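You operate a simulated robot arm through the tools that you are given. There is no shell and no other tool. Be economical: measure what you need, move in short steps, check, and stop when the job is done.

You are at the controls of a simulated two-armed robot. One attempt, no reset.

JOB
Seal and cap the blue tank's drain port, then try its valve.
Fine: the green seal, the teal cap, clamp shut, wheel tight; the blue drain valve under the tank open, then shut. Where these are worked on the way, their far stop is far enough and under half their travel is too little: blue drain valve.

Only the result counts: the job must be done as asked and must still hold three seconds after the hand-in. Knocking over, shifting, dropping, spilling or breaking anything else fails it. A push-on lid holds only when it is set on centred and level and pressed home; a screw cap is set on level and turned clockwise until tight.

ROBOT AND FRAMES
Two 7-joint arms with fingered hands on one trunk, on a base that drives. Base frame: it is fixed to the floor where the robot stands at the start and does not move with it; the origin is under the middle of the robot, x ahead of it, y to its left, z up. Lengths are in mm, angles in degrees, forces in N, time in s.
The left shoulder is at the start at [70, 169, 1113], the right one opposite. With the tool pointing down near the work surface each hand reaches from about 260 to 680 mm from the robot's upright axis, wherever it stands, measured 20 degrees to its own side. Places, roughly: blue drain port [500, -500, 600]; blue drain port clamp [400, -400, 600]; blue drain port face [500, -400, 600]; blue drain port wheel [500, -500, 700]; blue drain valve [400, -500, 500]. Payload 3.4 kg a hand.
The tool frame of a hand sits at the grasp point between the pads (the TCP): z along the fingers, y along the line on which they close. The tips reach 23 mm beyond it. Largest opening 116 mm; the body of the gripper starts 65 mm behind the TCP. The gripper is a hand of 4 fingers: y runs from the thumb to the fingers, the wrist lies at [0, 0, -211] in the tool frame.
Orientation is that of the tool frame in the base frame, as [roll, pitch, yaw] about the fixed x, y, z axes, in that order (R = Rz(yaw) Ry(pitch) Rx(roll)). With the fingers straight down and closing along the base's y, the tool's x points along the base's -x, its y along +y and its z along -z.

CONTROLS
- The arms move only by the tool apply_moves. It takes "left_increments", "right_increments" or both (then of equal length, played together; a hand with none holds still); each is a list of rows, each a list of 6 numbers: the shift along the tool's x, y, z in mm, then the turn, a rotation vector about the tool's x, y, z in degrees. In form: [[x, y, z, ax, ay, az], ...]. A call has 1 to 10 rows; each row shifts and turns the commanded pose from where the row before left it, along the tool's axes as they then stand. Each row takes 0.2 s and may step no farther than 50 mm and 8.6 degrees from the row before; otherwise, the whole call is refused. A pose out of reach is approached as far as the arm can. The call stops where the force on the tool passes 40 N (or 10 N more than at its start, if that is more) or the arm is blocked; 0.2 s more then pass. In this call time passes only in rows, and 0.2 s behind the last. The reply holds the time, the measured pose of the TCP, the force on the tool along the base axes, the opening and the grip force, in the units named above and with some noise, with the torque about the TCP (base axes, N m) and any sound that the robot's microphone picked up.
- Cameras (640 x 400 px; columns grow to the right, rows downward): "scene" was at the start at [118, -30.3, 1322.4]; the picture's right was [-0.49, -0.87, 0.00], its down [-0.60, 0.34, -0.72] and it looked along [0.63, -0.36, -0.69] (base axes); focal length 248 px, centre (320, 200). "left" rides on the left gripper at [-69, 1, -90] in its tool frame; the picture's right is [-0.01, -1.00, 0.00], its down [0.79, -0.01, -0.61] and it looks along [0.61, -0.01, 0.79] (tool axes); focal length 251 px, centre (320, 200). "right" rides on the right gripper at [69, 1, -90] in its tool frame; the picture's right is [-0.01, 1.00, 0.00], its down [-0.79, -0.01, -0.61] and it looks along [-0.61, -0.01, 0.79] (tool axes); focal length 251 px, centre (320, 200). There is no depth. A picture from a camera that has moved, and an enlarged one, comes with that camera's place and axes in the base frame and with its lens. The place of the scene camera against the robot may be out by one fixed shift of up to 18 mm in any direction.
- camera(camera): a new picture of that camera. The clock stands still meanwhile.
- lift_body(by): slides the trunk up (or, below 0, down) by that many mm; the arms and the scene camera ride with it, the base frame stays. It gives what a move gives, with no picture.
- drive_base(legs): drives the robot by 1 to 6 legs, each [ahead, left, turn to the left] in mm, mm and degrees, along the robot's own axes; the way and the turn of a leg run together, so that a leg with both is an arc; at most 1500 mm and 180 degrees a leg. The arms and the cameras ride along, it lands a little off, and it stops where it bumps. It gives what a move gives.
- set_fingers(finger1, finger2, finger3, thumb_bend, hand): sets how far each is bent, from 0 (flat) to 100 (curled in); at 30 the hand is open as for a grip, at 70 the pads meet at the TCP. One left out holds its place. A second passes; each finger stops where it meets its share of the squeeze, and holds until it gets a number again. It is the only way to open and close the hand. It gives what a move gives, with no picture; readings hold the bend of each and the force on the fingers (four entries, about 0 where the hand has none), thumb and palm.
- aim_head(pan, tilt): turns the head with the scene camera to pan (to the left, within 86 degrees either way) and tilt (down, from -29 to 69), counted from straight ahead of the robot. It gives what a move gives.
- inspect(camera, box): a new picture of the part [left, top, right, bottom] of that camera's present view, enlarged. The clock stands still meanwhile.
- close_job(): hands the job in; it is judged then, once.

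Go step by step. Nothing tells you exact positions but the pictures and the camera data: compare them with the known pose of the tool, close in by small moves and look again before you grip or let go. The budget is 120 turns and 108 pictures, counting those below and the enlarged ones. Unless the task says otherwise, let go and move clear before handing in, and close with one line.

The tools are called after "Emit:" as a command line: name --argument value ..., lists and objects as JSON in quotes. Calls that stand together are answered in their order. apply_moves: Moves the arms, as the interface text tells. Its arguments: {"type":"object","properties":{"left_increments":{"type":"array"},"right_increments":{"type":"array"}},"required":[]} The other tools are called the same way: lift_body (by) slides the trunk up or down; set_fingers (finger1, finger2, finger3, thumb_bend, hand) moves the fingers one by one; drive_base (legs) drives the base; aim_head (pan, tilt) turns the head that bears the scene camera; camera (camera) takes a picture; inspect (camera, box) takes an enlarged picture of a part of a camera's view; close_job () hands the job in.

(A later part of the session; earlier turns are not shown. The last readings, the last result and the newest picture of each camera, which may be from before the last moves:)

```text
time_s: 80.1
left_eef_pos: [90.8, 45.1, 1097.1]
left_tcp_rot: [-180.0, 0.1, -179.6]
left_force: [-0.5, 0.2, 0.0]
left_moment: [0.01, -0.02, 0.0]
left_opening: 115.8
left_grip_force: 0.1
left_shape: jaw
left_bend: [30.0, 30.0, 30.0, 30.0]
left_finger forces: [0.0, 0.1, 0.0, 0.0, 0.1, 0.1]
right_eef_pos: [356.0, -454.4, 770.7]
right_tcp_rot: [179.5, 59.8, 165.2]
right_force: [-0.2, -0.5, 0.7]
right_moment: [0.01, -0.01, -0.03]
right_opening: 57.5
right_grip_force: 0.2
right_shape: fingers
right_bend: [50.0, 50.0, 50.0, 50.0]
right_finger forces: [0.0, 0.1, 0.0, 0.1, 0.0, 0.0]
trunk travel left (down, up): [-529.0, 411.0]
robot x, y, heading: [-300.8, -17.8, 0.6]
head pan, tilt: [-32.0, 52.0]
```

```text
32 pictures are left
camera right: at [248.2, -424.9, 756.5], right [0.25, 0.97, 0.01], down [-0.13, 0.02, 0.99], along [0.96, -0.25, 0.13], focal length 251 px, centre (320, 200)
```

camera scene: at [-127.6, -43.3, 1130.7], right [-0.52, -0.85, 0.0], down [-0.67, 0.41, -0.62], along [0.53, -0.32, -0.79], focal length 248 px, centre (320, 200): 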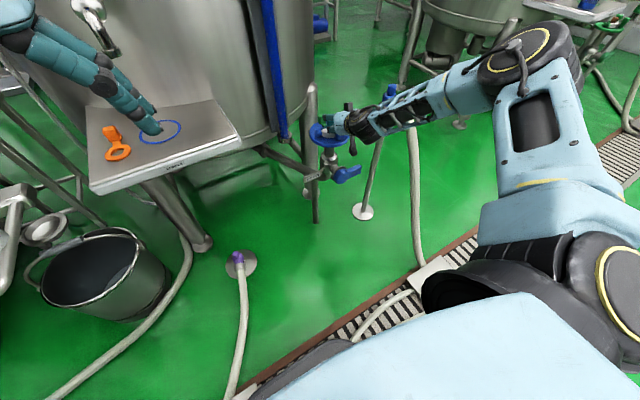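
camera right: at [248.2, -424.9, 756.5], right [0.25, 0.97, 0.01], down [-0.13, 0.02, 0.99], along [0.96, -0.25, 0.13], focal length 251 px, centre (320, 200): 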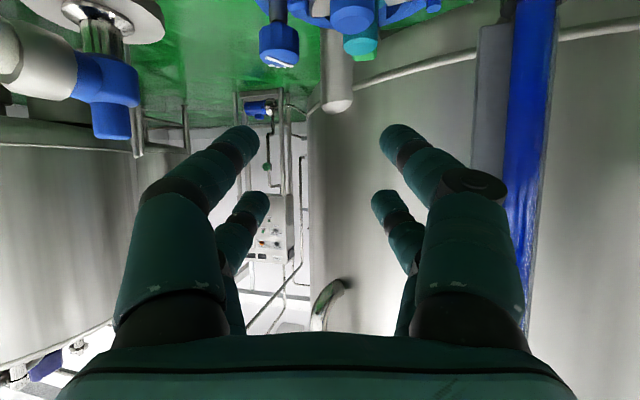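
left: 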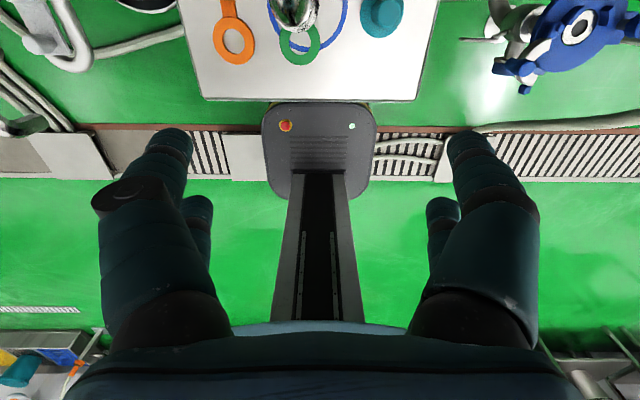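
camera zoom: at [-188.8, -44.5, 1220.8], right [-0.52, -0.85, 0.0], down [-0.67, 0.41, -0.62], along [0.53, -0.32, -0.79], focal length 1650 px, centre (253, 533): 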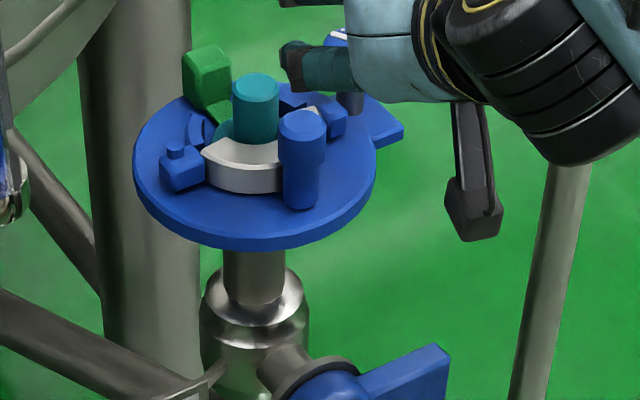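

The clamp looks closed; to be sure I press the handle toward its stop with closed fingertips. First close the fist and lower beside it.

Emit:
set_fingers --hand "right" --finger1 70 --finger2 70 --finger3 70 --thumb_bend 70

Emit:
apply_moves --right_increments '[[0, 6.5, 0, 0, 0, 0], [0, 6.5, 0, 0, 0, 0]]'

Emit:
lift_body --by -84

Emit:
camera --camera "right"

```text
time_s: 81.1
left_eef_pos: [90.9, 44.3, 1096.9]
left_tcp_rot: [-180.0, 0.1, -179.5]
left_force: [0.2, -0.4, 0.3]
left_moment: [0.05, 0.01, 0.0]
left_opening: 115.7
left_grip_force: 0.1
left_shape: jaw
left_bend: [30.0, 30.0, 30.0, 30.0]
left_finger forces: [0.1, 0.0, 0.0, 0.0, 0.0, 0.1]
right_eef_pos: [357.0, -455.5, 769.8]
right_tcp_rot: [179.5, 59.8, 165.2]
right_force: [0.1, 0.3, 0.0]
right_moment: [0.01, 0.0, -0.02]
right_opening: 1.5
right_grip_force: 0.0
right_shape: fingers
right_bend: [70.0, 70.0, 70.0, 70.0]
right_finger forces: [0.1, 0.0, 0.1, 0.1, 0.0, 0.0]
trunk travel left (down, up): [-529.0, 411.0]
robot x, y, heading: [-298.1, -14.7, 0.6]
head pan, tilt: [-32.0, 52.0]
```

```text
time_s: 81.7
left_eef_pos: [91.3, 44.4, 1096.1]
left_tcp_rot: [-180.0, 0.0, -179.5]
left_force: [0.2, 0.2, 0.0]
left_moment: [-0.01, -0.02, 0.0]
left_opening: 115.8
left_grip_force: 0.1
left_shape: jaw
left_bend: [30.0, 30.0, 30.0, 30.0]
left_finger forces: [0.1, 0.1, 0.1, 0.0, 0.0, 0.0]
right_eef_pos: [360.0, -441.3, 770.2]
right_tcp_rot: [179.4, 59.9, 165.3]
right_force: [0.4, 0.3, 0.2]
right_moment: [-0.01, 0.02, 0.01]
right_opening: 1.7
right_grip_force: 0.0
right_shape: fingers
right_bend: [70.0, 70.0, 70.0, 70.0]
right_finger forces: [0.0, 0.0, 0.0, 0.1, 0.1, 0.0]
trunk travel left (down, up): [-529.0, 411.0]
robot x, y, heading: [-300.7, -14.0, 0.6]
head pan, tilt: [-32.0, 52.0]
```

```text
time_s: 82.9
left_eef_pos: [89.5, 44.4, 1013.6]
left_tcp_rot: [-180.0, 0.0, -179.5]
left_force: [0.3, 0.1, 0.2]
left_moment: [0.02, -0.01, 0.04]
left_opening: 116.0
left_grip_force: 0.1
left_shape: jaw
left_bend: [30.0, 30.0, 30.0, 30.0]
left_finger forces: [0.0, 0.1, 0.0, 0.1, 0.0, 0.1]
right_eef_pos: [360.6, -440.4, 686.9]
right_tcp_rot: [179.5, 59.8, 165.2]
right_force: [-0.1, 0.1, 0.2]
right_moment: [-0.03, 0.01, -0.01]
right_opening: 1.8
right_grip_force: 0.1
right_shape: fingers
right_bend: [70.0, 70.0, 70.0, 70.0]
right_finger forces: [0.1, 0.0, 0.0, 0.0, 0.0, 0.0]
trunk travel left (down, up): [-445.0, 495.0]
robot x, y, heading: [-300.4, -12.1, 0.6]
head pan, tilt: [-32.0, 52.0]
```

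```text
31 pictures are left
camera right: at [251.9, -412.1, 672.5], right [0.25, 0.97, 0.01], down [-0.13, 0.02, 0.99], along [0.96, -0.25, 0.13], focal length 251 px, centre (320, 200)
```

right: 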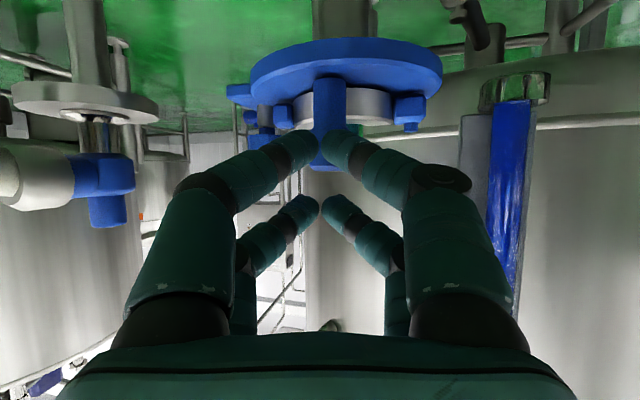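

Fingertips are aligned with the handle. Pushing forward gently until it resists.

Emit:
apply_moves --right_increments '[[-3, 0, 5.2, 0, 0, 0], [-3, 0, 5.2, 0, 0, 0], [-2, 0, 3.5, 0, 0, 0], [-2, 0, 3.5, 0, 0, 0], [-2, 0, 3.5, 0, 0, 0], [-1.5, 0, 2.6, 0, 0, 0], [-1.5, 0, 2.6, 0, 0, 0], [-1.5, 0, 2.6, 0, 0, 0]]'

```text
time_s: 84.4
left_eef_pos: [88.2, 47.2, 1013.6]
left_tcp_rot: [-179.9, 0.2, -179.5]
left_force: [0.5, 0.5, 0.1]
left_moment: [-0.05, 0.0, -0.01]
left_opening: 115.6
left_grip_force: 0.2
left_shape: jaw
left_bend: [30.0, 30.0, 30.0, 30.0]
left_finger forces: [0.0, 0.0, 0.0, 0.0, 0.0, 0.0]
right_eef_pos: [382.4, -444.0, 683.8]
right_tcp_rot: [179.4, 59.4, 165.5]
right_force: [-16.5, 9.5, 2.9]
right_moment: [0.25, 0.33, 0.15]
right_opening: 0.0
right_grip_force: 9.5
right_shape: fingers
right_bend: [73.0, 70.0, 70.0, 70.0]
right_finger forces: [18.5, 0.0, 0.1, 0.0, 0.1, 0.1]
trunk travel left (down, up): [-445.0, 495.0]
robot x, y, heading: [-300.1, -16.6, 0.4]
head pan, tilt: [-32.0, 52.0]
stopped in row 7 (right hand): the force on the tool passed its limit at 43 N (the readings are from after the stop); the commanded pose is now the measured one
```

Clamp is at its stop (43 N resistance). Now for the wheel: back off, raise, and bring the hand to pointing straight down in a retracted pose.

Emit:
apply_moves --right_increments '[[5, 0, -8.7, 0, 0, 0], [5, 0, -8.7, 0, 0, 0]]'

Emit:
lift_body --by 120

Emit:
apply_moves --right_increments '[[14.3, 9.25, -24.8, 0, 7.5, 0], [17.4, 9.25, -22.7, 0, 7.5, 0], [20.2, 9.25, -20.2, 0, 7.5, 0], [22.7, 9.25, -17.4, 0, 7.5, 0], [24.8, 9.25, -14.3, 0, 7.5, 0], [26.4, 9.25, -10.9, 0, 7.5, 0], [27.6, 9.25, -7.4, 0, 7.5, 0], [28.4, 9.25, -3.7, 0, 7.5, 0]]'

Emit:
set_fingers --hand "right" --finger1 48 --finger2 48 --finger3 48 --thumb_bend 48

```text
time_s: 85.0
left_eef_pos: [89.3, 45.6, 1012.9]
left_tcp_rot: [-180.0, 0.1, -179.4]
left_force: [0.4, 0.6, 0.1]
left_moment: [-0.01, 0.0, -0.02]
left_opening: 115.6
left_grip_force: 0.1
left_shape: jaw
left_bend: [30.0, 30.0, 30.0, 30.0]
left_finger forces: [0.0, 0.1, 0.0, 0.0, 0.0, 0.0]
right_eef_pos: [365.4, -440.6, 681.7]
right_tcp_rot: [179.4, 59.5, 165.3]
right_force: [0.2, 0.8, 0.5]
right_moment: [0.0, -0.02, 0.03]
right_opening: 1.6
right_grip_force: 0.0
right_shape: fingers
right_bend: [70.0, 70.0, 70.0, 70.0]
right_finger forces: [0.0, 0.1, 0.0, 0.1, 0.0, 0.1]
trunk travel left (down, up): [-445.0, 495.0]
robot x, y, heading: [-300.3, -13.4, 0.7]
head pan, tilt: [-32.0, 52.0]
```

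```text
time_s: 86.5
left_eef_pos: [89.4, 45.4, 1133.3]
left_tcp_rot: [180.0, 0.0, -179.5]
left_force: [-0.1, 0.1, 0.6]
left_moment: [0.03, 0.0, -0.02]
left_opening: 115.8
left_grip_force: 0.1
left_shape: jaw
left_bend: [30.0, 30.0, 30.0, 30.0]
left_finger forces: [0.1, 0.0, 0.1, 0.0, 0.0, 0.0]
right_eef_pos: [366.5, -440.3, 801.0]
right_tcp_rot: [179.4, 59.3, 165.4]
right_force: [-0.2, 0.4, -0.4]
right_moment: [0.01, -0.02, 0.0]
right_opening: 1.6
right_grip_force: 0.1
right_shape: fingers
right_bend: [70.0, 70.0, 70.0, 70.0]
right_finger forces: [0.0, 0.0, 0.0, 0.1, 0.0, 0.0]
trunk travel left (down, up): [-565.0, 375.0]
robot x, y, heading: [-299.4, -17.0, 0.6]
head pan, tilt: [-32.0, 52.0]
```

```text
time_s: 88.3
left_eef_pos: [89.3, 46.1, 1132.9]
left_tcp_rot: [-179.9, 0.1, -179.5]
left_force: [-1.2, 0.0, 0.1]
left_moment: [0.01, 0.01, -0.01]
left_opening: 116.0
left_grip_force: 0.0
left_shape: jaw
left_bend: [30.0, 30.0, 30.0, 30.0]
left_finger forces: [0.0, 0.0, 0.0, 0.0, 0.0, 0.0]
right_eef_pos: [162.8, -315.0, 807.5]
right_tcp_rot: [179.6, -0.9, 165.8]
right_force: [0.2, 0.5, 1.1]
right_moment: [-0.01, 0.0, -0.01]
right_opening: 1.3
right_grip_force: 0.0
right_shape: fingers
right_bend: [70.0, 70.0, 70.0, 70.0]
right_finger forces: [0.0, 0.0, 0.0, 0.0, 0.1, 0.1]
trunk travel left (down, up): [-565.0, 375.0]
robot x, y, heading: [-300.3, -14.7, 0.5]
head pan, tilt: [-32.0, 52.0]
```

```text
time_s: 89.3
left_eef_pos: [89.6, 44.7, 1131.8]
left_tcp_rot: [-179.9, 0.0, -179.6]
left_force: [0.0, 0.2, 0.3]
left_moment: [0.03, -0.01, -0.02]
left_opening: 116.0
left_grip_force: 0.2
left_shape: jaw
left_bend: [30.0, 30.0, 30.0, 30.0]
left_finger forces: [0.0, 0.0, 0.0, 0.0, 0.1, 0.0]
right_eef_pos: [162.9, -313.8, 805.1]
right_tcp_rot: [179.8, -0.6, 165.8]
right_force: [-0.5, -0.3, -0.3]
right_moment: [-0.01, 0.01, 0.0]
right_opening: 63.7
right_grip_force: 0.0
right_shape: fingers
right_bend: [48.0, 48.0, 48.0, 48.0]
right_finger forces: [0.1, 0.0, 0.1, 0.0, 0.1, 0.0]
trunk travel left (down, up): [-565.0, 375.0]
robot x, y, heading: [-295.8, -19.7, 0.7]
head pan, tilt: [-32.0, 52.0]
```

Hand points straight down now. Drive so that it is over the wheel and look.

Emit:
drive_base --legs '[[296, 0, 0], [0, -201, 0]]'

Emit:
camera --camera "right"

```text
time_s: 92.5
left_eef_pos: [381.7, -154.5, 1133.6]
left_tcp_rot: [-180.0, 0.0, -179.5]
left_force: [-0.7, -0.3, -0.3]
left_moment: [0.01, 0.0, 0.02]
left_opening: 115.9
left_grip_force: 0.0
left_shape: jaw
left_bend: [30.0, 30.0, 30.0, 30.0]
left_finger forces: [0.1, 0.0, 0.0, 0.0, 0.0, 0.0]
right_eef_pos: [455.5, -513.0, 806.2]
right_tcp_rot: [179.7, -0.7, 165.8]
right_force: [0.2, -0.3, 0.3]
right_moment: [0.02, 0.04, 0.0]
right_opening: 63.4
right_grip_force: 0.0
right_shape: fingers
right_bend: [48.0, 48.0, 48.0, 48.0]
right_finger forces: [0.1, 0.0, 0.0, 0.1, 0.0, 0.0]
trunk travel left (down, up): [-565.0, 375.0]
robot x, y, heading: [-5.6, -217.1, 0.7]
head pan, tilt: [-32.0, 52.0]
```

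```text
30 pictures are left
camera right: at [390.1, -495.3, 897.4], right [0.25, 0.97, 0.01], down [0.78, -0.21, 0.6], along [0.58, -0.15, -0.8], focal length 251 px, centre (320, 200)
```

right: 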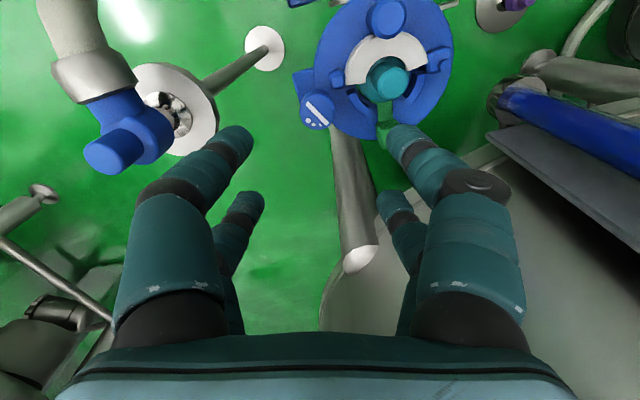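

Wheel axis reads [460,-515], top ≈665, and the clamp arc hugs the cap. I align over it, pre-rotate the hand 45° counter-clockwise, and look again.

Emit:
apply_moves --right_increments '[[-5, -0.7, 0, 0, -0.7, 0], [0, 0, 0, 0, 0, -8], [0, 0, 0, 0, 0, -8], [0, 0, 0, 0, 0, -8], [0, 0, 0, 0, 0, -8], [0, 0, 0, 0, 0, -8], [0, 0, 0, 0, 0, -8]]'

Emit:
camera --camera "right"

```text
time_s: 94.1
left_eef_pos: [381.4, -155.1, 1133.6]
left_tcp_rot: [-179.9, 0.0, -179.4]
left_force: [-0.1, -0.2, 0.8]
left_moment: [0.01, 0.04, 0.02]
left_opening: 115.9
left_grip_force: 0.1
left_shape: jaw
left_bend: [30.0, 30.0, 30.0, 30.0]
left_finger forces: [0.1, 0.0, 0.0, 0.0, 0.0, 0.1]
right_eef_pos: [460.7, -514.3, 806.2]
right_tcp_rot: [179.8, 0.2, -146.0]
right_force: [-0.1, -0.1, 0.7]
right_moment: [-0.01, 0.01, -0.01]
right_opening: 63.8
right_grip_force: 0.1
right_shape: fingers
right_bend: [48.0, 48.0, 48.0, 48.0]
right_finger forces: [0.0, 0.0, 0.0, 0.1, 0.0, 0.0]
trunk travel left (down, up): [-565.0, 375.0]
robot x, y, heading: [-7.8, -215.0, 0.5]
head pan, tilt: [-32.0, 52.0]
```

```text
29 pictures are left
camera right: at [403.0, -552.2, 896.2], right [-0.55, 0.83, 0.0], down [0.66, 0.43, 0.61], along [0.51, 0.34, -0.79], focal length 251 px, centre (320, 200)
```

right: 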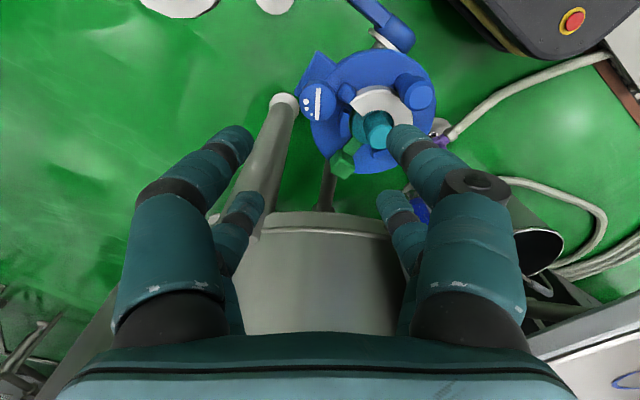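

Aligned. I try to gain more stroke by rotating 40° further counter-clockwise and narrowing the fingers slightly.

Emit:
apply_moves --right_increments '[[0, 0, 0, 0, 0, -8], [0, 0, 0, 0, 0, -8], [0, 0, 0, 0, 0, -8], [0, 0, 0, 0, 0, -8], [0, 0, 0, 0, 0, -8]]'

Emit:
set_fingers --hand "right" --finger1 52 --finger2 52 --finger3 52 --thumb_bend 52

Emit:
lift_body --by -100

Emit:
camera --camera "right"

```text
time_s: 95.3
left_eef_pos: [382.0, -154.8, 1133.4]
left_tcp_rot: [180.0, 0.0, -179.4]
left_force: [0.2, 0.0, 0.4]
left_moment: [-0.01, 0.0, -0.02]
left_opening: 115.7
left_grip_force: 0.0
left_shape: jaw
left_bend: [30.0, 30.0, 30.0, 30.0]
left_finger forces: [0.1, 0.0, 0.1, 0.0, 0.0, 0.1]
right_eef_pos: [460.2, -515.4, 806.1]
right_tcp_rot: [-180.0, 0.3, -105.9]
right_force: [0.8, -0.2, -0.4]
right_moment: [0.01, -0.01, 0.04]
right_opening: 63.6
right_grip_force: 0.0
right_shape: fingers
right_bend: [48.0, 48.0, 48.0, 48.0]
right_finger forces: [0.0, 0.0, 0.1, 0.0, 0.0, 0.1]
trunk travel left (down, up): [-565.0, 375.0]
robot x, y, heading: [-5.6, -212.6, 0.6]
head pan, tilt: [-32.0, 52.0]
```

```text
time_s: 96.3
left_eef_pos: [380.8, -154.8, 1133.5]
left_tcp_rot: [180.0, 0.0, -179.4]
left_force: [-0.4, -0.4, 0.2]
left_moment: [0.01, 0.01, 0.02]
left_opening: 115.9
left_grip_force: 0.0
left_shape: jaw
left_bend: [30.0, 30.0, 30.0, 30.0]
left_finger forces: [0.0, 0.0, 0.0, 0.1, 0.0, 0.1]
right_eef_pos: [460.1, -514.8, 806.4]
right_tcp_rot: [-180.0, 0.3, -106.1]
right_force: [-0.4, 0.0, -0.5]
right_moment: [0.0, 0.0, 0.01]
right_opening: 52.8
right_grip_force: 0.2
right_shape: fingers
right_bend: [52.0, 52.0, 52.0, 52.0]
right_finger forces: [0.0, 0.1, 0.0, 0.0, 0.0, 0.0]
trunk travel left (down, up): [-565.0, 375.0]
robot x, y, heading: [-9.0, -216.9, 0.6]
head pan, tilt: [-32.0, 52.0]
```

```text
time_s: 97.6
left_eef_pos: [382.1, -154.3, 1033.2]
left_tcp_rot: [179.9, 0.1, -179.4]
left_force: [-0.8, 0.0, 0.4]
left_moment: [-0.01, 0.0, 0.02]
left_opening: 115.9
left_grip_force: 0.1
left_shape: jaw
left_bend: [30.0, 30.0, 30.0, 30.0]
left_finger forces: [0.0, 0.0, 0.0, 0.0, 0.1, 0.0]
right_eef_pos: [460.6, -514.0, 706.0]
right_tcp_rot: [-180.0, 0.3, -106.3]
right_force: [0.7, 0.2, -0.3]
right_moment: [-0.02, 0.02, -0.01]
right_opening: 53.0
right_grip_force: 0.0
right_shape: fingers
right_bend: [52.0, 52.0, 52.0, 52.0]
right_finger forces: [0.0, 0.0, 0.1, 0.0, 0.1, 0.0]
trunk travel left (down, up): [-465.0, 475.0]
robot x, y, heading: [-4.9, -214.8, 0.6]
head pan, tilt: [-32.0, 52.0]
```

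```text
28 pictures are left
camera right: at [440.0, -579.9, 796.0], right [-0.96, 0.29, 0.0], down [0.23, 0.76, 0.61], along [0.18, 0.59, -0.79], focal length 251 px, centre (320, 200)
```

right: 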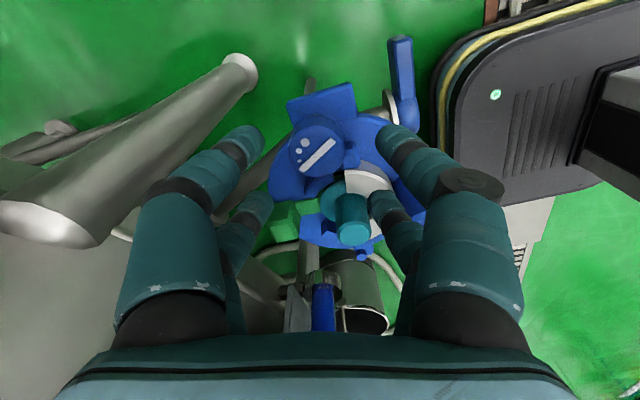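

Wheel centre refined to [462.5,-514.7], top ≈655, diameter ~31. I shift 2 mm, lower to TCP z≈668 and close on it.

Emit:
apply_moves --right_increments '[[-0.5, -1.9, 0, 0, 0, 0]]'

Emit:
lift_body --by -38

Emit:
set_fingers --hand "right" --finger1 72 --finger2 72 --finger3 72 --thumb_bend 72

Emit:
camera --camera "right"

```text
time_s: 98.0
left_eef_pos: [382.2, -154.0, 1034.0]
left_tcp_rot: [-180.0, 0.0, -179.4]
left_force: [0.3, 0.5, -1.1]
left_moment: [0.03, 0.0, 0.0]
left_opening: 116.0
left_grip_force: 0.0
left_shape: jaw
left_bend: [30.0, 30.0, 30.0, 30.0]
left_finger forces: [0.1, 0.0, 0.1, 0.0, 0.0, 0.1]
right_eef_pos: [461.8, -515.0, 706.4]
right_tcp_rot: [-179.9, 0.3, -106.2]
right_force: [-0.7, -0.3, -0.4]
right_moment: [-0.02, 0.02, 0.01]
right_opening: 52.8
right_grip_force: 0.1
right_shape: fingers
right_bend: [52.0, 52.0, 52.0, 52.0]
right_finger forces: [0.1, 0.0, 0.0, 0.1, 0.0, 0.0]
trunk travel left (down, up): [-465.0, 475.0]
robot x, y, heading: [-7.0, -216.6, 0.4]
head pan, tilt: [-32.0, 52.0]
```

```text
time_s: 98.8
left_eef_pos: [381.1, -155.1, 995.5]
left_tcp_rot: [180.0, -0.1, -179.4]
left_force: [1.0, 0.4, -0.6]
left_moment: [0.01, 0.0, 0.01]
left_opening: 115.9
left_grip_force: 0.1
left_shape: jaw
left_bend: [30.0, 30.0, 30.0, 30.0]
left_finger forces: [0.0, 0.0, 0.0, 0.1, 0.0, 0.0]
right_eef_pos: [461.5, -514.0, 667.4]
right_tcp_rot: [-180.0, 0.3, -106.2]
right_force: [-0.2, 0.1, -0.4]
right_moment: [0.02, -0.02, 0.0]
right_opening: 52.9
right_grip_force: 0.1
right_shape: fingers
right_bend: [52.0, 52.0, 52.0, 52.0]
right_finger forces: [0.0, 0.0, 0.0, 0.1, 0.0, 0.0]
trunk travel left (down, up): [-427.0, 513.0]
robot x, y, heading: [-7.4, -214.2, 0.4]
head pan, tilt: [-32.0, 52.0]
```

```text
time_s: 99.8
left_eef_pos: [381.6, -155.5, 995.0]
left_tcp_rot: [180.0, 0.0, -179.4]
left_force: [0.0, 0.2, -0.7]
left_moment: [-0.02, -0.03, -0.01]
left_opening: 115.9
left_grip_force: 0.1
left_shape: jaw
left_bend: [30.0, 30.0, 30.0, 30.0]
left_finger forces: [0.1, 0.0, 0.1, 0.0, 0.0, 0.1]
right_eef_pos: [461.8, -514.2, 666.9]
right_tcp_rot: [179.9, 0.3, -106.2]
right_force: [0.0, -2.5, -3.2]
right_moment: [-0.03, -0.02, 0.01]
right_opening: 12.2
right_grip_force: 9.0
right_shape: fingers
right_bend: [68.0, 70.0, 70.0, 67.0]
right_finger forces: [5.2, 3.9, 3.3, 0.0, 6.0, 0.0]
trunk travel left (down, up): [-427.0, 513.0]
robot x, y, heading: [-7.5, -217.9, 0.7]
head pan, tilt: [-32.0, 52.0]
```

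```text
27 pictures are left
camera right: at [442.1, -580.4, 757.0], right [-0.96, 0.29, 0.0], down [0.23, 0.76, 0.61], along [0.17, 0.59, -0.79], focal length 251 px, centre (320, 200)
```

right: 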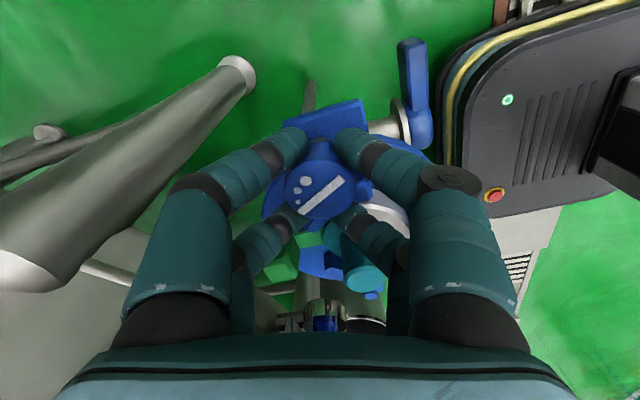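

All digits hold the wheel. Turning clockwise 80°.

Emit:
apply_moves --right_increments '[[0, 0, 0, 0, 0, 8], [0, 0, 0, 0, 0, 8], [0, 0, 0, 0, 0, 8], [0, 0, 0, 0, 0, 8], [0, 0, 0, 0, 0, 8], [0, 0, 0, 0, 0, 8], [0, 0, 0, 0, 0, 8], [0, 0, 0, 0, 0, 8], [0, 0, 0, 0, 0, 8], [0, 0, 0, 0, 0, 8]]'

Emit:
camera --camera "right"

```text
time_s: 102.0
left_eef_pos: [383.0, -154.8, 994.2]
left_tcp_rot: [180.0, -0.1, -179.4]
left_force: [0.5, 0.0, -0.9]
left_moment: [-0.03, -0.01, -0.01]
left_opening: 115.9
left_grip_force: 0.0
left_shape: jaw
left_bend: [30.0, 30.0, 30.0, 30.0]
left_finger forces: [0.1, 0.0, 0.0, 0.0, 0.0, 0.0]
right_eef_pos: [462.5, -515.7, 667.5]
right_tcp_rot: [179.6, 0.0, 173.8]
right_force: [2.6, -4.5, -3.1]
right_moment: [-0.06, -0.05, 0.02]
right_opening: 11.2
right_grip_force: 10.1
right_shape: fingers
right_bend: [69.0, 70.0, 70.0, 67.0]
right_finger forces: [3.9, 5.2, 6.0, 0.0, 5.8, 0.1]
trunk travel left (down, up): [-427.0, 513.0]
robot x, y, heading: [-8.5, -216.9, 0.7]
head pan, tilt: [-32.0, 52.0]
```

```text
26 pictures are left
camera right: at [393.9, -507.0, 757.4], right [0.12, 0.99, 0.01], down [0.79, -0.1, 0.61], along [0.6, -0.07, -0.79], focal length 251 px, centre (320, 200)
```

right: 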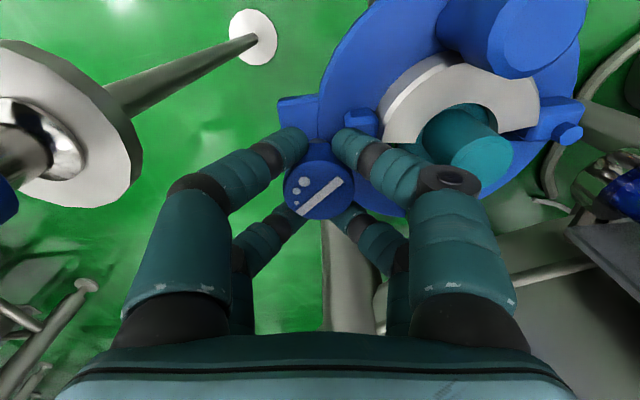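

The wheel turned with the hand without much resistance. Continuing clockwise.

Emit:
apply_moves --right_increments '[[0, 0, 0, 0, 0, 8], [0, 0, 0, 0, 0, 8], [0, 0, 0, 0, 0, 8], [0, 0, 0, 0, 0, 8], [0, 0, 0, 0, 0, 8], [0, 0, 0, 0, 0, 8], [0, 0, 0, 0, 0, 8], [0, 0, 0, 0, 0, 8], [0, 0, 0, 0, 0, 8], [0, 0, 0, 0, 0, 8]]'

Emit:
camera --camera "right"

```text
time_s: 104.2
left_eef_pos: [384.6, -158.8, 993.4]
left_tcp_rot: [179.8, -0.1, -179.3]
left_force: [-0.6, 0.4, -1.3]
left_moment: [0.02, -0.04, 0.01]
left_opening: 115.9
left_grip_force: 0.0
left_shape: jaw
left_bend: [30.0, 30.0, 30.0, 30.0]
left_finger forces: [0.0, 0.1, 0.1, 0.0, 0.1, 0.0]
right_eef_pos: [462.9, -517.0, 664.8]
right_tcp_rot: [-179.9, -0.3, 93.9]
right_force: [7.2, -21.6, -9.6]
right_moment: [-0.49, 0.0, 2.98]
right_opening: 8.3
right_grip_force: 214.5
right_shape: fingers
right_bend: [71.0, 71.0, 70.0, 67.0]
right_finger forces: [188.8, 3.1, 229.7, 0.0, 8.0, 0.1]
trunk travel left (down, up): [-427.0, 513.0]
robot x, y, heading: [-5.2, -212.0, 0.8]
head pan, tilt: [-32.0, 52.0]
```

```text
25 pictures are left
camera right: at [458.7, -448.8, 755.8], right [1.0, 0.06, 0.0], down [0.05, -0.8, 0.6], along [0.03, -0.6, -0.8], focal length 251 px, centre (320, 200)
```

right: 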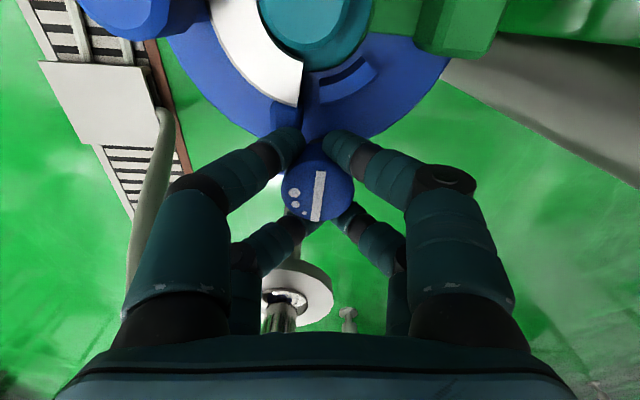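

The wheel hit its stop (3 N·m, slipping in the grip): it's tight. I open the hand and rise.

Emit:
set_fingers --hand "right" --finger1 52 --finger2 52 --finger3 52 --thumb_bend 52

Emit:
lift_body --by 80

Emit:
camera --camera "right"

Emit:
aim_head --pan -28 --tilt 62

Emit:
camera --camera "scene"

```text
time_s: 105.2
left_eef_pos: [382.9, -157.4, 994.9]
left_tcp_rot: [179.8, -0.1, -179.5]
left_force: [-0.2, 0.1, 0.1]
left_moment: [0.02, 0.0, 0.0]
left_opening: 116.0
left_grip_force: 0.0
left_shape: jaw
left_bend: [30.0, 30.0, 30.0, 30.0]
left_finger forces: [0.1, 0.0, 0.1, 0.0, 0.1, 0.0]
right_eef_pos: [463.0, -516.3, 667.3]
right_tcp_rot: [179.9, -0.4, 93.9]
right_force: [5.7, -28.1, 3.5]
right_moment: [-1.11, 0.11, 2.95]
right_opening: 28.2
right_grip_force: 201.5
right_shape: fingers
right_bend: [68.0, 52.0, 63.0, 52.0]
right_finger forces: [162.5, 0.0, 240.1, 0.0, 0.0, 0.0]
trunk travel left (down, up): [-427.0, 513.0]
robot x, y, heading: [-11.0, -217.6, 0.7]
head pan, tilt: [-32.0, 52.0]
```

```text
time_s: 105.7
left_eef_pos: [386.2, -155.7, 1001.9]
left_tcp_rot: [179.8, -0.2, -179.4]
left_force: [-0.6, 0.1, 0.0]
left_moment: [0.0, -0.02, -0.03]
left_opening: 115.8
left_grip_force: 0.1
left_shape: jaw
left_bend: [30.0, 30.0, 30.0, 30.0]
left_finger forces: [0.0, 0.0, 0.0, 0.0, 0.0, 0.1]
right_eef_pos: [461.3, -517.2, 667.4]
right_tcp_rot: [-179.3, -0.2, 94.0]
right_force: [10.0, -13.7, -22.5]
right_moment: [-0.51, -0.12, 2.78]
right_opening: 28.9
right_grip_force: 180.0
right_shape: fingers
right_bend: [64.0, 52.0, 55.0, 52.0]
right_finger forces: [151.8, 0.0, 208.6, 0.0, 0.0, 0.0]
trunk travel left (down, up): [-434.0, 506.0]
robot x, y, heading: [-5.7, -215.2, 0.6]
head pan, tilt: [-32.0, 52.0]
stopped: the force on the tool passed its limit at 51 N (the readings are from after the stop); the commanded pose is now the measured one
```

```text
24 pictures are left
camera right: at [457.8, -448.3, 758.1], right [1.0, 0.06, -0.01], down [0.06, -0.79, 0.6], along [0.03, -0.6, -0.8], focal length 251 px, centre (320, 200)
```

right: 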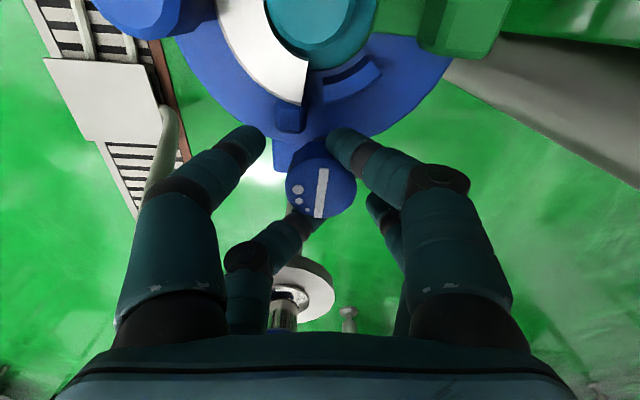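

```text
time_s: 106.4
left_eef_pos: [385.8, -157.2, 1001.3]
left_tcp_rot: [179.9, -0.2, -179.3]
left_force: [-0.8, 0.4, 0.4]
left_moment: [-0.01, -0.01, 0.01]
left_opening: 115.7
left_grip_force: 0.1
left_shape: jaw
left_bend: [30.0, 30.0, 30.0, 30.0]
left_finger forces: [0.0, 0.1, 0.0, 0.0, 0.0, 0.0]
right_eef_pos: [461.2, -517.6, 668.5]
right_tcp_rot: [-179.5, -0.4, 93.9]
right_force: [9.2, -12.4, -25.5]
right_moment: [-0.61, -0.05, 2.87]
right_opening: 29.3
right_grip_force: 181.4
right_shape: fingers
right_bend: [64.0, 52.0, 55.0, 52.0]
right_finger forces: [152.5, 0.1, 209.6, 0.0, 0.0, 0.0]
trunk travel left (down, up): [-434.0, 506.0]
robot x, y, heading: [-8.2, -217.0, 0.5]
head pan, tilt: [-28.0, 62.0]
```

```text
23 pictures are left
camera scene: at [100.7, -237.7, 1112.9], right [-0.46, -0.89, 0.0], down [-0.79, 0.41, -0.47], along [0.41, -0.21, -0.89], focal length 248 px, centre (320, 200)
```

scene: 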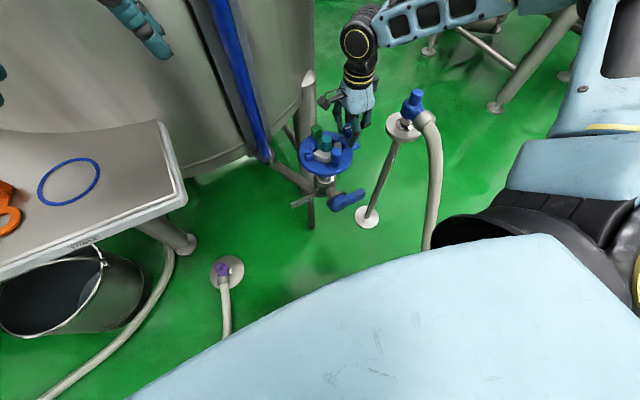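

Two fingers are still wedged sideways on the wheel from the twist. I unwind the hand counter-clockwise a little to free them.

Emit:
apply_moves --right_increments '[[0, 0, 0, 0, 0, -6], [0, 0, 0, 0, 0, -6], [0, 0, 0, 0, 0, -6], [0, 0, 0, 0, 0, -6]]'

Emit:
camera --camera "right"

```text
time_s: 107.4
left_eef_pos: [381.9, -153.9, 1002.5]
left_tcp_rot: [-179.9, 0.1, -179.5]
left_force: [-0.4, 0.0, -0.6]
left_moment: [0.0, -0.03, 0.02]
left_opening: 115.9
left_grip_force: 0.0
left_shape: jaw
left_bend: [30.0, 30.0, 30.0, 30.0]
left_finger forces: [0.0, 0.0, 0.0, 0.0, 0.1, 0.0]
right_eef_pos: [459.5, -513.7, 670.8]
right_tcp_rot: [-179.9, -0.5, 118.0]
right_force: [-0.1, 1.2, -0.2]
right_moment: [0.01, 0.01, 0.02]
right_opening: 51.4
right_grip_force: 0.1
right_shape: fingers
right_bend: [52.0, 52.0, 52.0, 52.0]
right_finger forces: [0.0, 0.0, 0.0, 0.0, 0.1, 0.1]
trunk travel left (down, up): [-434.0, 506.0]
robot x, y, heading: [-7.4, -216.1, 0.7]
head pan, tilt: [-28.0, 62.0]
```

```text
22 pictures are left
camera right: at [427.7, -453.2, 762.6], right [0.89, 0.46, 0.0], down [0.37, -0.71, 0.6], along [0.28, -0.53, -0.8], focal length 251 px, centre (320, 200)
```

right: 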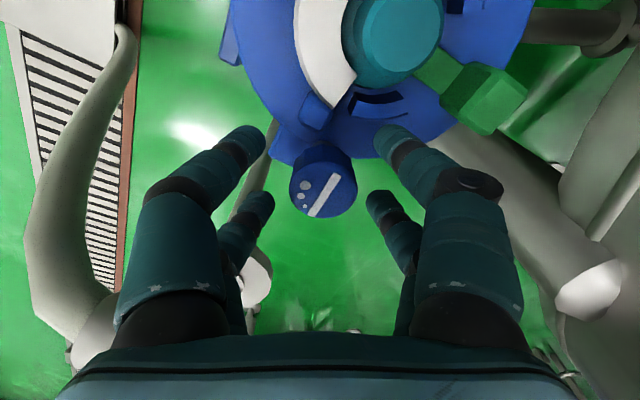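

Fingers are free and the wheel's mark has not moved back. Now raise and look closely at the drain valve lever.

Emit:
lift_body --by 130

Emit:
inspect --camera "scene" --box '[285, 150, 405, 240]'

Emit:
aim_head --pan -28 --tilt 52

Emit:
inspect --camera "scene" --box '[280, 140, 380, 220]'

```text
time_s: 109.0
left_eef_pos: [382.2, -153.0, 1132.5]
left_tcp_rot: [-180.0, 0.0, -179.3]
left_force: [-0.1, 1.0, 0.1]
left_moment: [0.0, 0.01, -0.02]
left_opening: 115.8
left_grip_force: 0.1
left_shape: jaw
left_bend: [30.0, 30.0, 30.0, 30.0]
left_finger forces: [0.1, 0.0, 0.1, 0.0, 0.0, 0.1]
right_eef_pos: [458.3, -514.8, 801.4]
right_tcp_rot: [-179.8, -0.4, 117.9]
right_force: [-0.5, 0.0, -0.4]
right_moment: [0.01, 0.02, 0.01]
right_opening: 51.8
right_grip_force: 0.0
right_shape: fingers
right_bend: [52.0, 52.0, 52.0, 52.0]
right_finger forces: [0.1, 0.1, 0.1, 0.1, 0.0, 0.1]
trunk travel left (down, up): [-564.0, 376.0]
robot x, y, heading: [-8.3, -213.5, 0.8]
head pan, tilt: [-28.0, 62.0]
```

```text
4.44 times, centred on (345, 195) of scene
camera zoom: at [96.7, -233.9, 1243.5], right [-0.46, -0.89, 0.0], down [-0.78, 0.41, -0.47], along [0.42, -0.22, -0.88], focal length 1100 px, centre (209, 222)
```

zoom: 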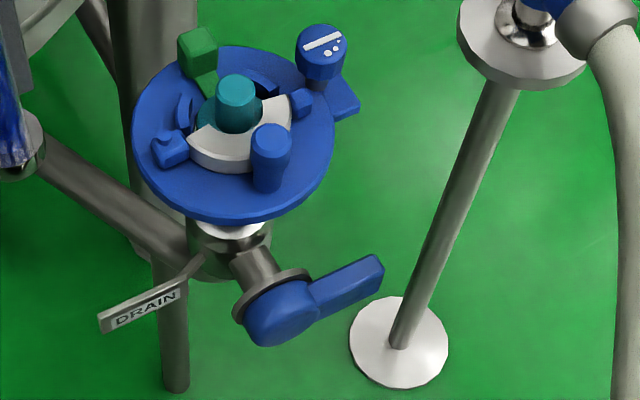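

```text
time_s: 109.7
left_eef_pos: [381.7, -153.7, 1131.1]
left_tcp_rot: [179.9, 0.0, -179.4]
left_force: [0.4, 0.0, 0.7]
left_moment: [-0.01, 0.01, 0.0]
left_opening: 116.1
left_grip_force: 0.0
left_shape: jaw
left_bend: [30.0, 30.0, 30.0, 30.0]
left_finger forces: [0.0, 0.0, 0.0, 0.0, 0.1, 0.1]
right_eef_pos: [458.8, -515.3, 801.8]
right_tcp_rot: [-179.9, -0.3, 117.9]
right_force: [-0.3, -0.4, 0.2]
right_moment: [0.03, 0.03, -0.01]
right_opening: 51.6
right_grip_force: 0.1
right_shape: fingers
right_bend: [52.0, 52.0, 52.0, 52.0]
right_finger forces: [0.0, 0.0, 0.0, 0.0, 0.0, 0.0]
trunk travel left (down, up): [-564.0, 376.0]
robot x, y, heading: [-7.4, -211.5, 0.9]
head pan, tilt: [-28.0, 52.0]
```

```text
5.00 times, centred on (330, 180) of scene
camera zoom: at [106.0, -238.8, 1255.7], right [-0.46, -0.89, 0.0], down [-0.7, 0.36, -0.62], along [0.55, -0.28, -0.79], focal length 1238 px, centre (270, 300)
```

zoom: 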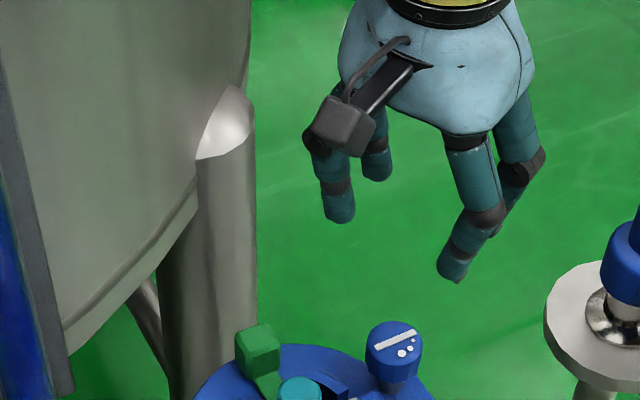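

The lever hub is near [366,-440,515], lever pointing to -y, turning about an axis facing the robot. I rotate the hand back to square, retract, and view the valve from above.

Emit:
apply_moves --right_increments '[[0, 0, 0, 0, 0, -7.75], [0, 0, 0, 0, 0, -7.75], [0, 0, 0, 0, 0, -7.75], [0, 0, 0, 0, 0, -7.75], [0, 0, 0, 0, 0, -7.75], [0, 0, 0, 0, 0, -7.75], [0, 0, 0, 0, 0, -7.75], [0, 0, 0, 0, 0, -7.75]]'

Emit:
apply_moves --right_increments '[[35, 8, 0, 0, 0, 0], [35, 8, 0, 0, 0, 0], [35, 8, 0, 0, 0, 0], [35, 8, 0, 0, 0, 0]]'

Emit:
lift_body --by -90

Emit:
camera --camera "right"

```text
time_s: 111.5
left_eef_pos: [381.8, -155.1, 1133.1]
left_tcp_rot: [-179.9, -0.1, -179.4]
left_force: [-0.1, 0.0, 0.2]
left_moment: [-0.01, 0.01, 0.01]
left_opening: 115.7
left_grip_force: 0.0
left_shape: jaw
left_bend: [30.0, 30.0, 30.0, 30.0]
left_finger forces: [0.0, 0.0, 0.0, 0.0, 0.0, 0.0]
right_eef_pos: [459.6, -514.5, 801.0]
right_tcp_rot: [179.5, -0.4, -180.0]
right_force: [0.7, -0.6, -0.2]
right_moment: [0.03, -0.01, 0.01]
right_opening: 51.7
right_grip_force: 0.0
right_shape: fingers
right_bend: [52.0, 52.0, 52.0, 52.0]
right_finger forces: [0.0, 0.0, 0.0, 0.0, 0.0, 0.0]
trunk travel left (down, up): [-564.0, 376.0]
robot x, y, heading: [-3.3, -213.7, 0.6]
head pan, tilt: [-28.0, 52.0]
```

```text
time_s: 112.5
left_eef_pos: [380.5, -154.1, 1132.9]
left_tcp_rot: [-180.0, 0.1, -179.4]
left_force: [-0.3, 0.1, -0.1]
left_moment: [0.01, 0.0, 0.01]
left_opening: 116.0
left_grip_force: 0.1
left_shape: jaw
left_bend: [30.0, 30.0, 30.0, 30.0]
left_finger forces: [0.0, 0.1, 0.0, 0.0, 0.0, 0.0]
right_eef_pos: [320.7, -481.4, 803.5]
right_tcp_rot: [179.7, -0.4, 180.0]
right_force: [0.5, -0.2, -0.6]
right_moment: [0.01, -0.01, 0.01]
right_opening: 52.0
right_grip_force: 0.1
right_shape: fingers
right_bend: [52.0, 52.0, 52.0, 52.0]
right_finger forces: [0.1, 0.0, 0.0, 0.0, 0.0, 0.0]
trunk travel left (down, up): [-564.0, 376.0]
robot x, y, heading: [-7.9, -214.7, 0.5]
head pan, tilt: [-28.0, 52.0]
```

```text
time_s: 113.7
left_eef_pos: [380.7, -152.9, 1041.1]
left_tcp_rot: [-180.0, 0.1, -179.4]
left_force: [0.5, 0.0, 0.7]
left_moment: [-0.01, -0.02, -0.02]
left_opening: 115.9
left_grip_force: 0.0
left_shape: jaw
left_bend: [30.0, 30.0, 30.0, 30.0]
left_finger forces: [0.0, 0.0, 0.0, 0.1, 0.1, 0.0]
right_eef_pos: [322.0, -482.2, 711.7]
right_tcp_rot: [179.7, -0.2, 179.9]
right_force: [-0.5, 0.3, 0.4]
right_moment: [-0.03, -0.03, -0.04]
right_opening: 51.7
right_grip_force: 0.0
right_shape: fingers
right_bend: [52.0, 52.0, 52.0, 52.0]
right_finger forces: [0.0, 0.0, 0.0, 0.0, 0.0, 0.0]
trunk travel left (down, up): [-474.0, 466.0]
robot x, y, heading: [-8.0, -214.7, 0.5]
head pan, tilt: [-28.0, 52.0]
```

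```text
19 pictures are left
camera right: at [252.6, -481.2, 802.9], right [0.01, 1.0, 0.01], down [0.8, -0.01, 0.6], along [0.6, 0.0, -0.8], focal length 251 px, centre (320, 200)
```

right: 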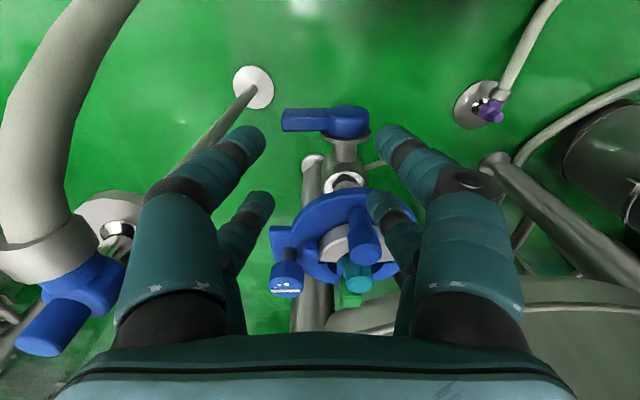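

I need the lever height more exactly; I lower the hand in front of the port for a closer view.

Emit:
apply_moves --right_increments '[[30, 0, 0, 0, 0, 0]]'

Emit:
lift_body --by -110

Emit:
camera --camera "right"

```text
time_s: 114.1
left_eef_pos: [380.9, -155.2, 1043.0]
left_tcp_rot: [-180.0, 0.1, -179.4]
left_force: [-0.3, -0.1, 0.1]
left_moment: [0.03, -0.01, -0.02]
left_opening: 115.8
left_grip_force: 0.0
left_shape: jaw
left_bend: [30.0, 30.0, 30.0, 30.0]
left_finger forces: [0.0, 0.0, 0.0, 0.0, 0.0, 0.0]
right_eef_pos: [292.2, -483.5, 712.0]
right_tcp_rot: [179.6, -0.4, 179.9]
right_force: [0.2, -0.1, 0.1]
right_moment: [0.0, 0.04, -0.03]
right_opening: 52.0
right_grip_force: 0.0
right_shape: fingers
right_bend: [52.0, 52.0, 52.0, 52.0]
right_finger forces: [0.0, 0.1, 0.0, 0.1, 0.0, 0.0]
right hand out of reach, approached as far as the arm can: row 1
trunk travel left (down, up): [-474.0, 466.0]
robot x, y, heading: [-8.8, -219.6, 0.6]
head pan, tilt: [-28.0, 52.0]
```

```text
time_s: 115.5
left_eef_pos: [381.4, -153.9, 931.7]
left_tcp_rot: [179.9, 0.0, -179.3]
left_force: [0.5, 0.3, 0.0]
left_moment: [0.0, -0.02, -0.03]
left_opening: 116.0
left_grip_force: 0.1
left_shape: jaw
left_bend: [30.0, 30.0, 30.0, 30.0]
left_finger forces: [0.0, 0.0, 0.1, 0.0, 0.0, 0.0]
right_eef_pos: [292.8, -483.5, 602.6]
right_tcp_rot: [179.8, -0.4, 179.9]
right_force: [0.2, 0.0, -0.4]
right_moment: [-0.03, 0.01, 0.01]
right_opening: 52.0
right_grip_force: 0.0
right_shape: fingers
right_bend: [52.0, 52.0, 52.0, 52.0]
right_finger forces: [0.0, 0.0, 0.0, 0.0, 0.0, 0.0]
trunk travel left (down, up): [-364.0, 576.0]
robot x, y, heading: [-6.2, -220.5, 0.7]
head pan, tilt: [-28.0, 52.0]
```

```text
18 pictures are left
camera right: at [224.4, -482.5, 693.0], right [0.01, 1.0, 0.01], down [0.8, -0.01, 0.6], along [0.6, 0.0, -0.8], focal length 251 px, centre (320, 200)
```

right: 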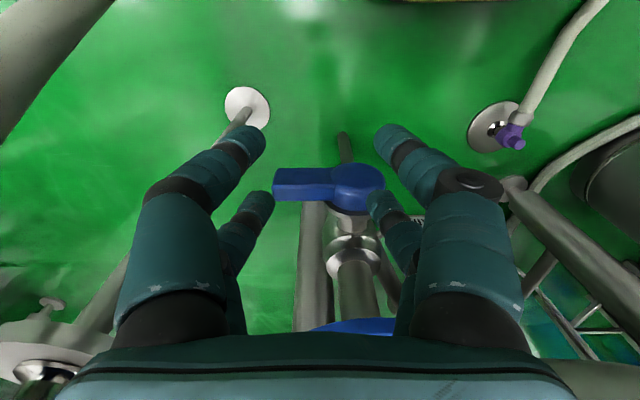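

Lever: hub ≈[372,-444,478], tip at y≈-532. I need the closed fingers as a horizontal rod, so I drive back and swing the hand to point forward.

Emit:
drive_base --legs '[[-330, 0, 0]]'

Emit:
set_fingers --hand "right" --finger1 70 --finger2 70 --finger3 70 --thumb_bend 70

Emit:
apply_moves --right_increments '[[-30, 0, 0, 0, -8.5, 0], [-29.7, 0, 4.4, 0, -8.5, 0], [-28.7, 0, 8.8, 0, -8.5, 0], [-27.1, 0, 12.9, 0, -8.5, 0], [-24.9, 0, 16.8, 0, -8.5, 0], [-22.1, 0, 20.3, 0, -8.5, 0], [-18.9, 0, 23.3, 0, -8.5, 0], [-15.2, 0, 25.8, 0, -8.5, 0], [-11.2, 0, 27.8, 0, -8.5, 0], [-7, 0, 29.2, 0, -8.5, 0]]'

Emit:
camera --camera "right"

```text
time_s: 117.7
left_eef_pos: [49.1, -157.6, 933.2]
left_tcp_rot: [180.0, 0.1, -179.5]
left_force: [0.5, -1.0, -0.4]
left_moment: [0.01, 0.0, 0.02]
left_opening: 116.0
left_grip_force: 0.1
left_shape: jaw
left_bend: [30.0, 30.0, 30.0, 30.0]
left_finger forces: [0.1, 0.1, 0.0, 0.1, 0.0, 0.0]
right_eef_pos: [-40.5, -486.6, 601.4]
right_tcp_rot: [179.9, -0.4, 179.8]
right_force: [-1.0, -0.4, 0.4]
right_moment: [0.01, 0.01, 0.01]
right_opening: 51.6
right_grip_force: 0.1
right_shape: fingers
right_bend: [52.0, 52.0, 52.0, 52.0]
right_finger forces: [0.0, 0.0, 0.0, 0.1, 0.0, 0.1]
trunk travel left (down, up): [-364.0, 576.0]
robot x, y, heading: [-336.0, -221.2, 0.7]
head pan, tilt: [-28.0, 52.0]
```

```text
time_s: 118.7
left_eef_pos: [48.8, -158.3, 933.0]
left_tcp_rot: [-180.0, 0.0, -179.4]
left_force: [0.2, 0.2, -0.4]
left_moment: [-0.02, -0.04, -0.01]
left_opening: 115.8
left_grip_force: 0.2
left_shape: jaw
left_bend: [30.0, 30.0, 30.0, 30.0]
left_finger forces: [0.0, 0.0, 0.0, 0.1, 0.0, 0.0]
right_eef_pos: [-40.8, -486.9, 601.6]
right_tcp_rot: [179.8, -0.5, 179.8]
right_force: [0.4, 0.8, 0.3]
right_moment: [0.0, 0.0, -0.02]
right_opening: 1.7
right_grip_force: 0.0
right_shape: fingers
right_bend: [70.0, 70.0, 70.0, 70.0]
right_finger forces: [0.1, 0.0, 0.0, 0.0, 0.0, 0.0]
trunk travel left (down, up): [-364.0, 576.0]
robot x, y, heading: [-342.1, -218.3, 0.5]
head pan, tilt: [-28.0, 52.0]
```

```text
time_s: 120.9
left_eef_pos: [48.8, -159.5, 932.8]
left_tcp_rot: [-180.0, 0.1, -179.3]
left_force: [0.4, -0.1, -0.2]
left_moment: [0.01, -0.02, -0.01]
left_opening: 115.7
left_grip_force: 0.1
left_shape: jaw
left_bend: [30.0, 30.0, 30.0, 30.0]
left_finger forces: [0.0, 0.0, 0.1, 0.1, 0.0, 0.0]
right_eef_pos: [250.5, -498.3, 627.8]
right_tcp_rot: [176.0, 84.7, 176.1]
right_force: [-0.5, -0.2, 0.0]
right_moment: [0.0, 0.03, 0.02]
right_opening: 1.2
right_grip_force: 0.1
right_shape: fingers
right_bend: [70.0, 70.0, 70.0, 70.0]
right_finger forces: [0.1, 0.1, 0.0, 0.0, 0.1, 0.0]
right hand out of reach, approached as far as the arm can: row 10
trunk travel left (down, up): [-364.0, 576.0]
robot x, y, heading: [-343.6, -219.2, 0.6]
head pan, tilt: [-28.0, 52.0]
```

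```text
17 pictures are left
camera right: at [154.8, -496.9, 568.2], right [0.0, 1.0, 0.02], down [-0.53, -0.01, 0.85], along [0.85, -0.01, 0.53], focal length 251 px, centre (320, 200)
```

right: 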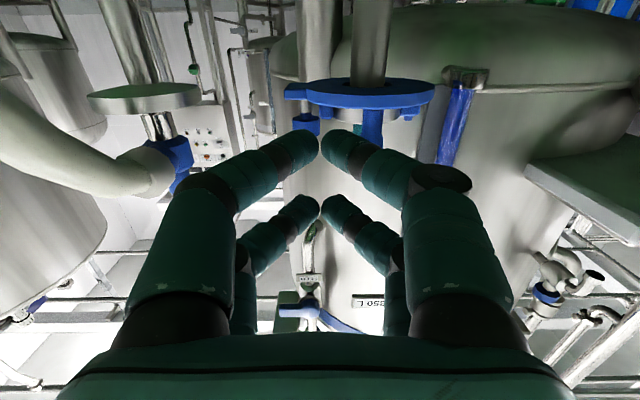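

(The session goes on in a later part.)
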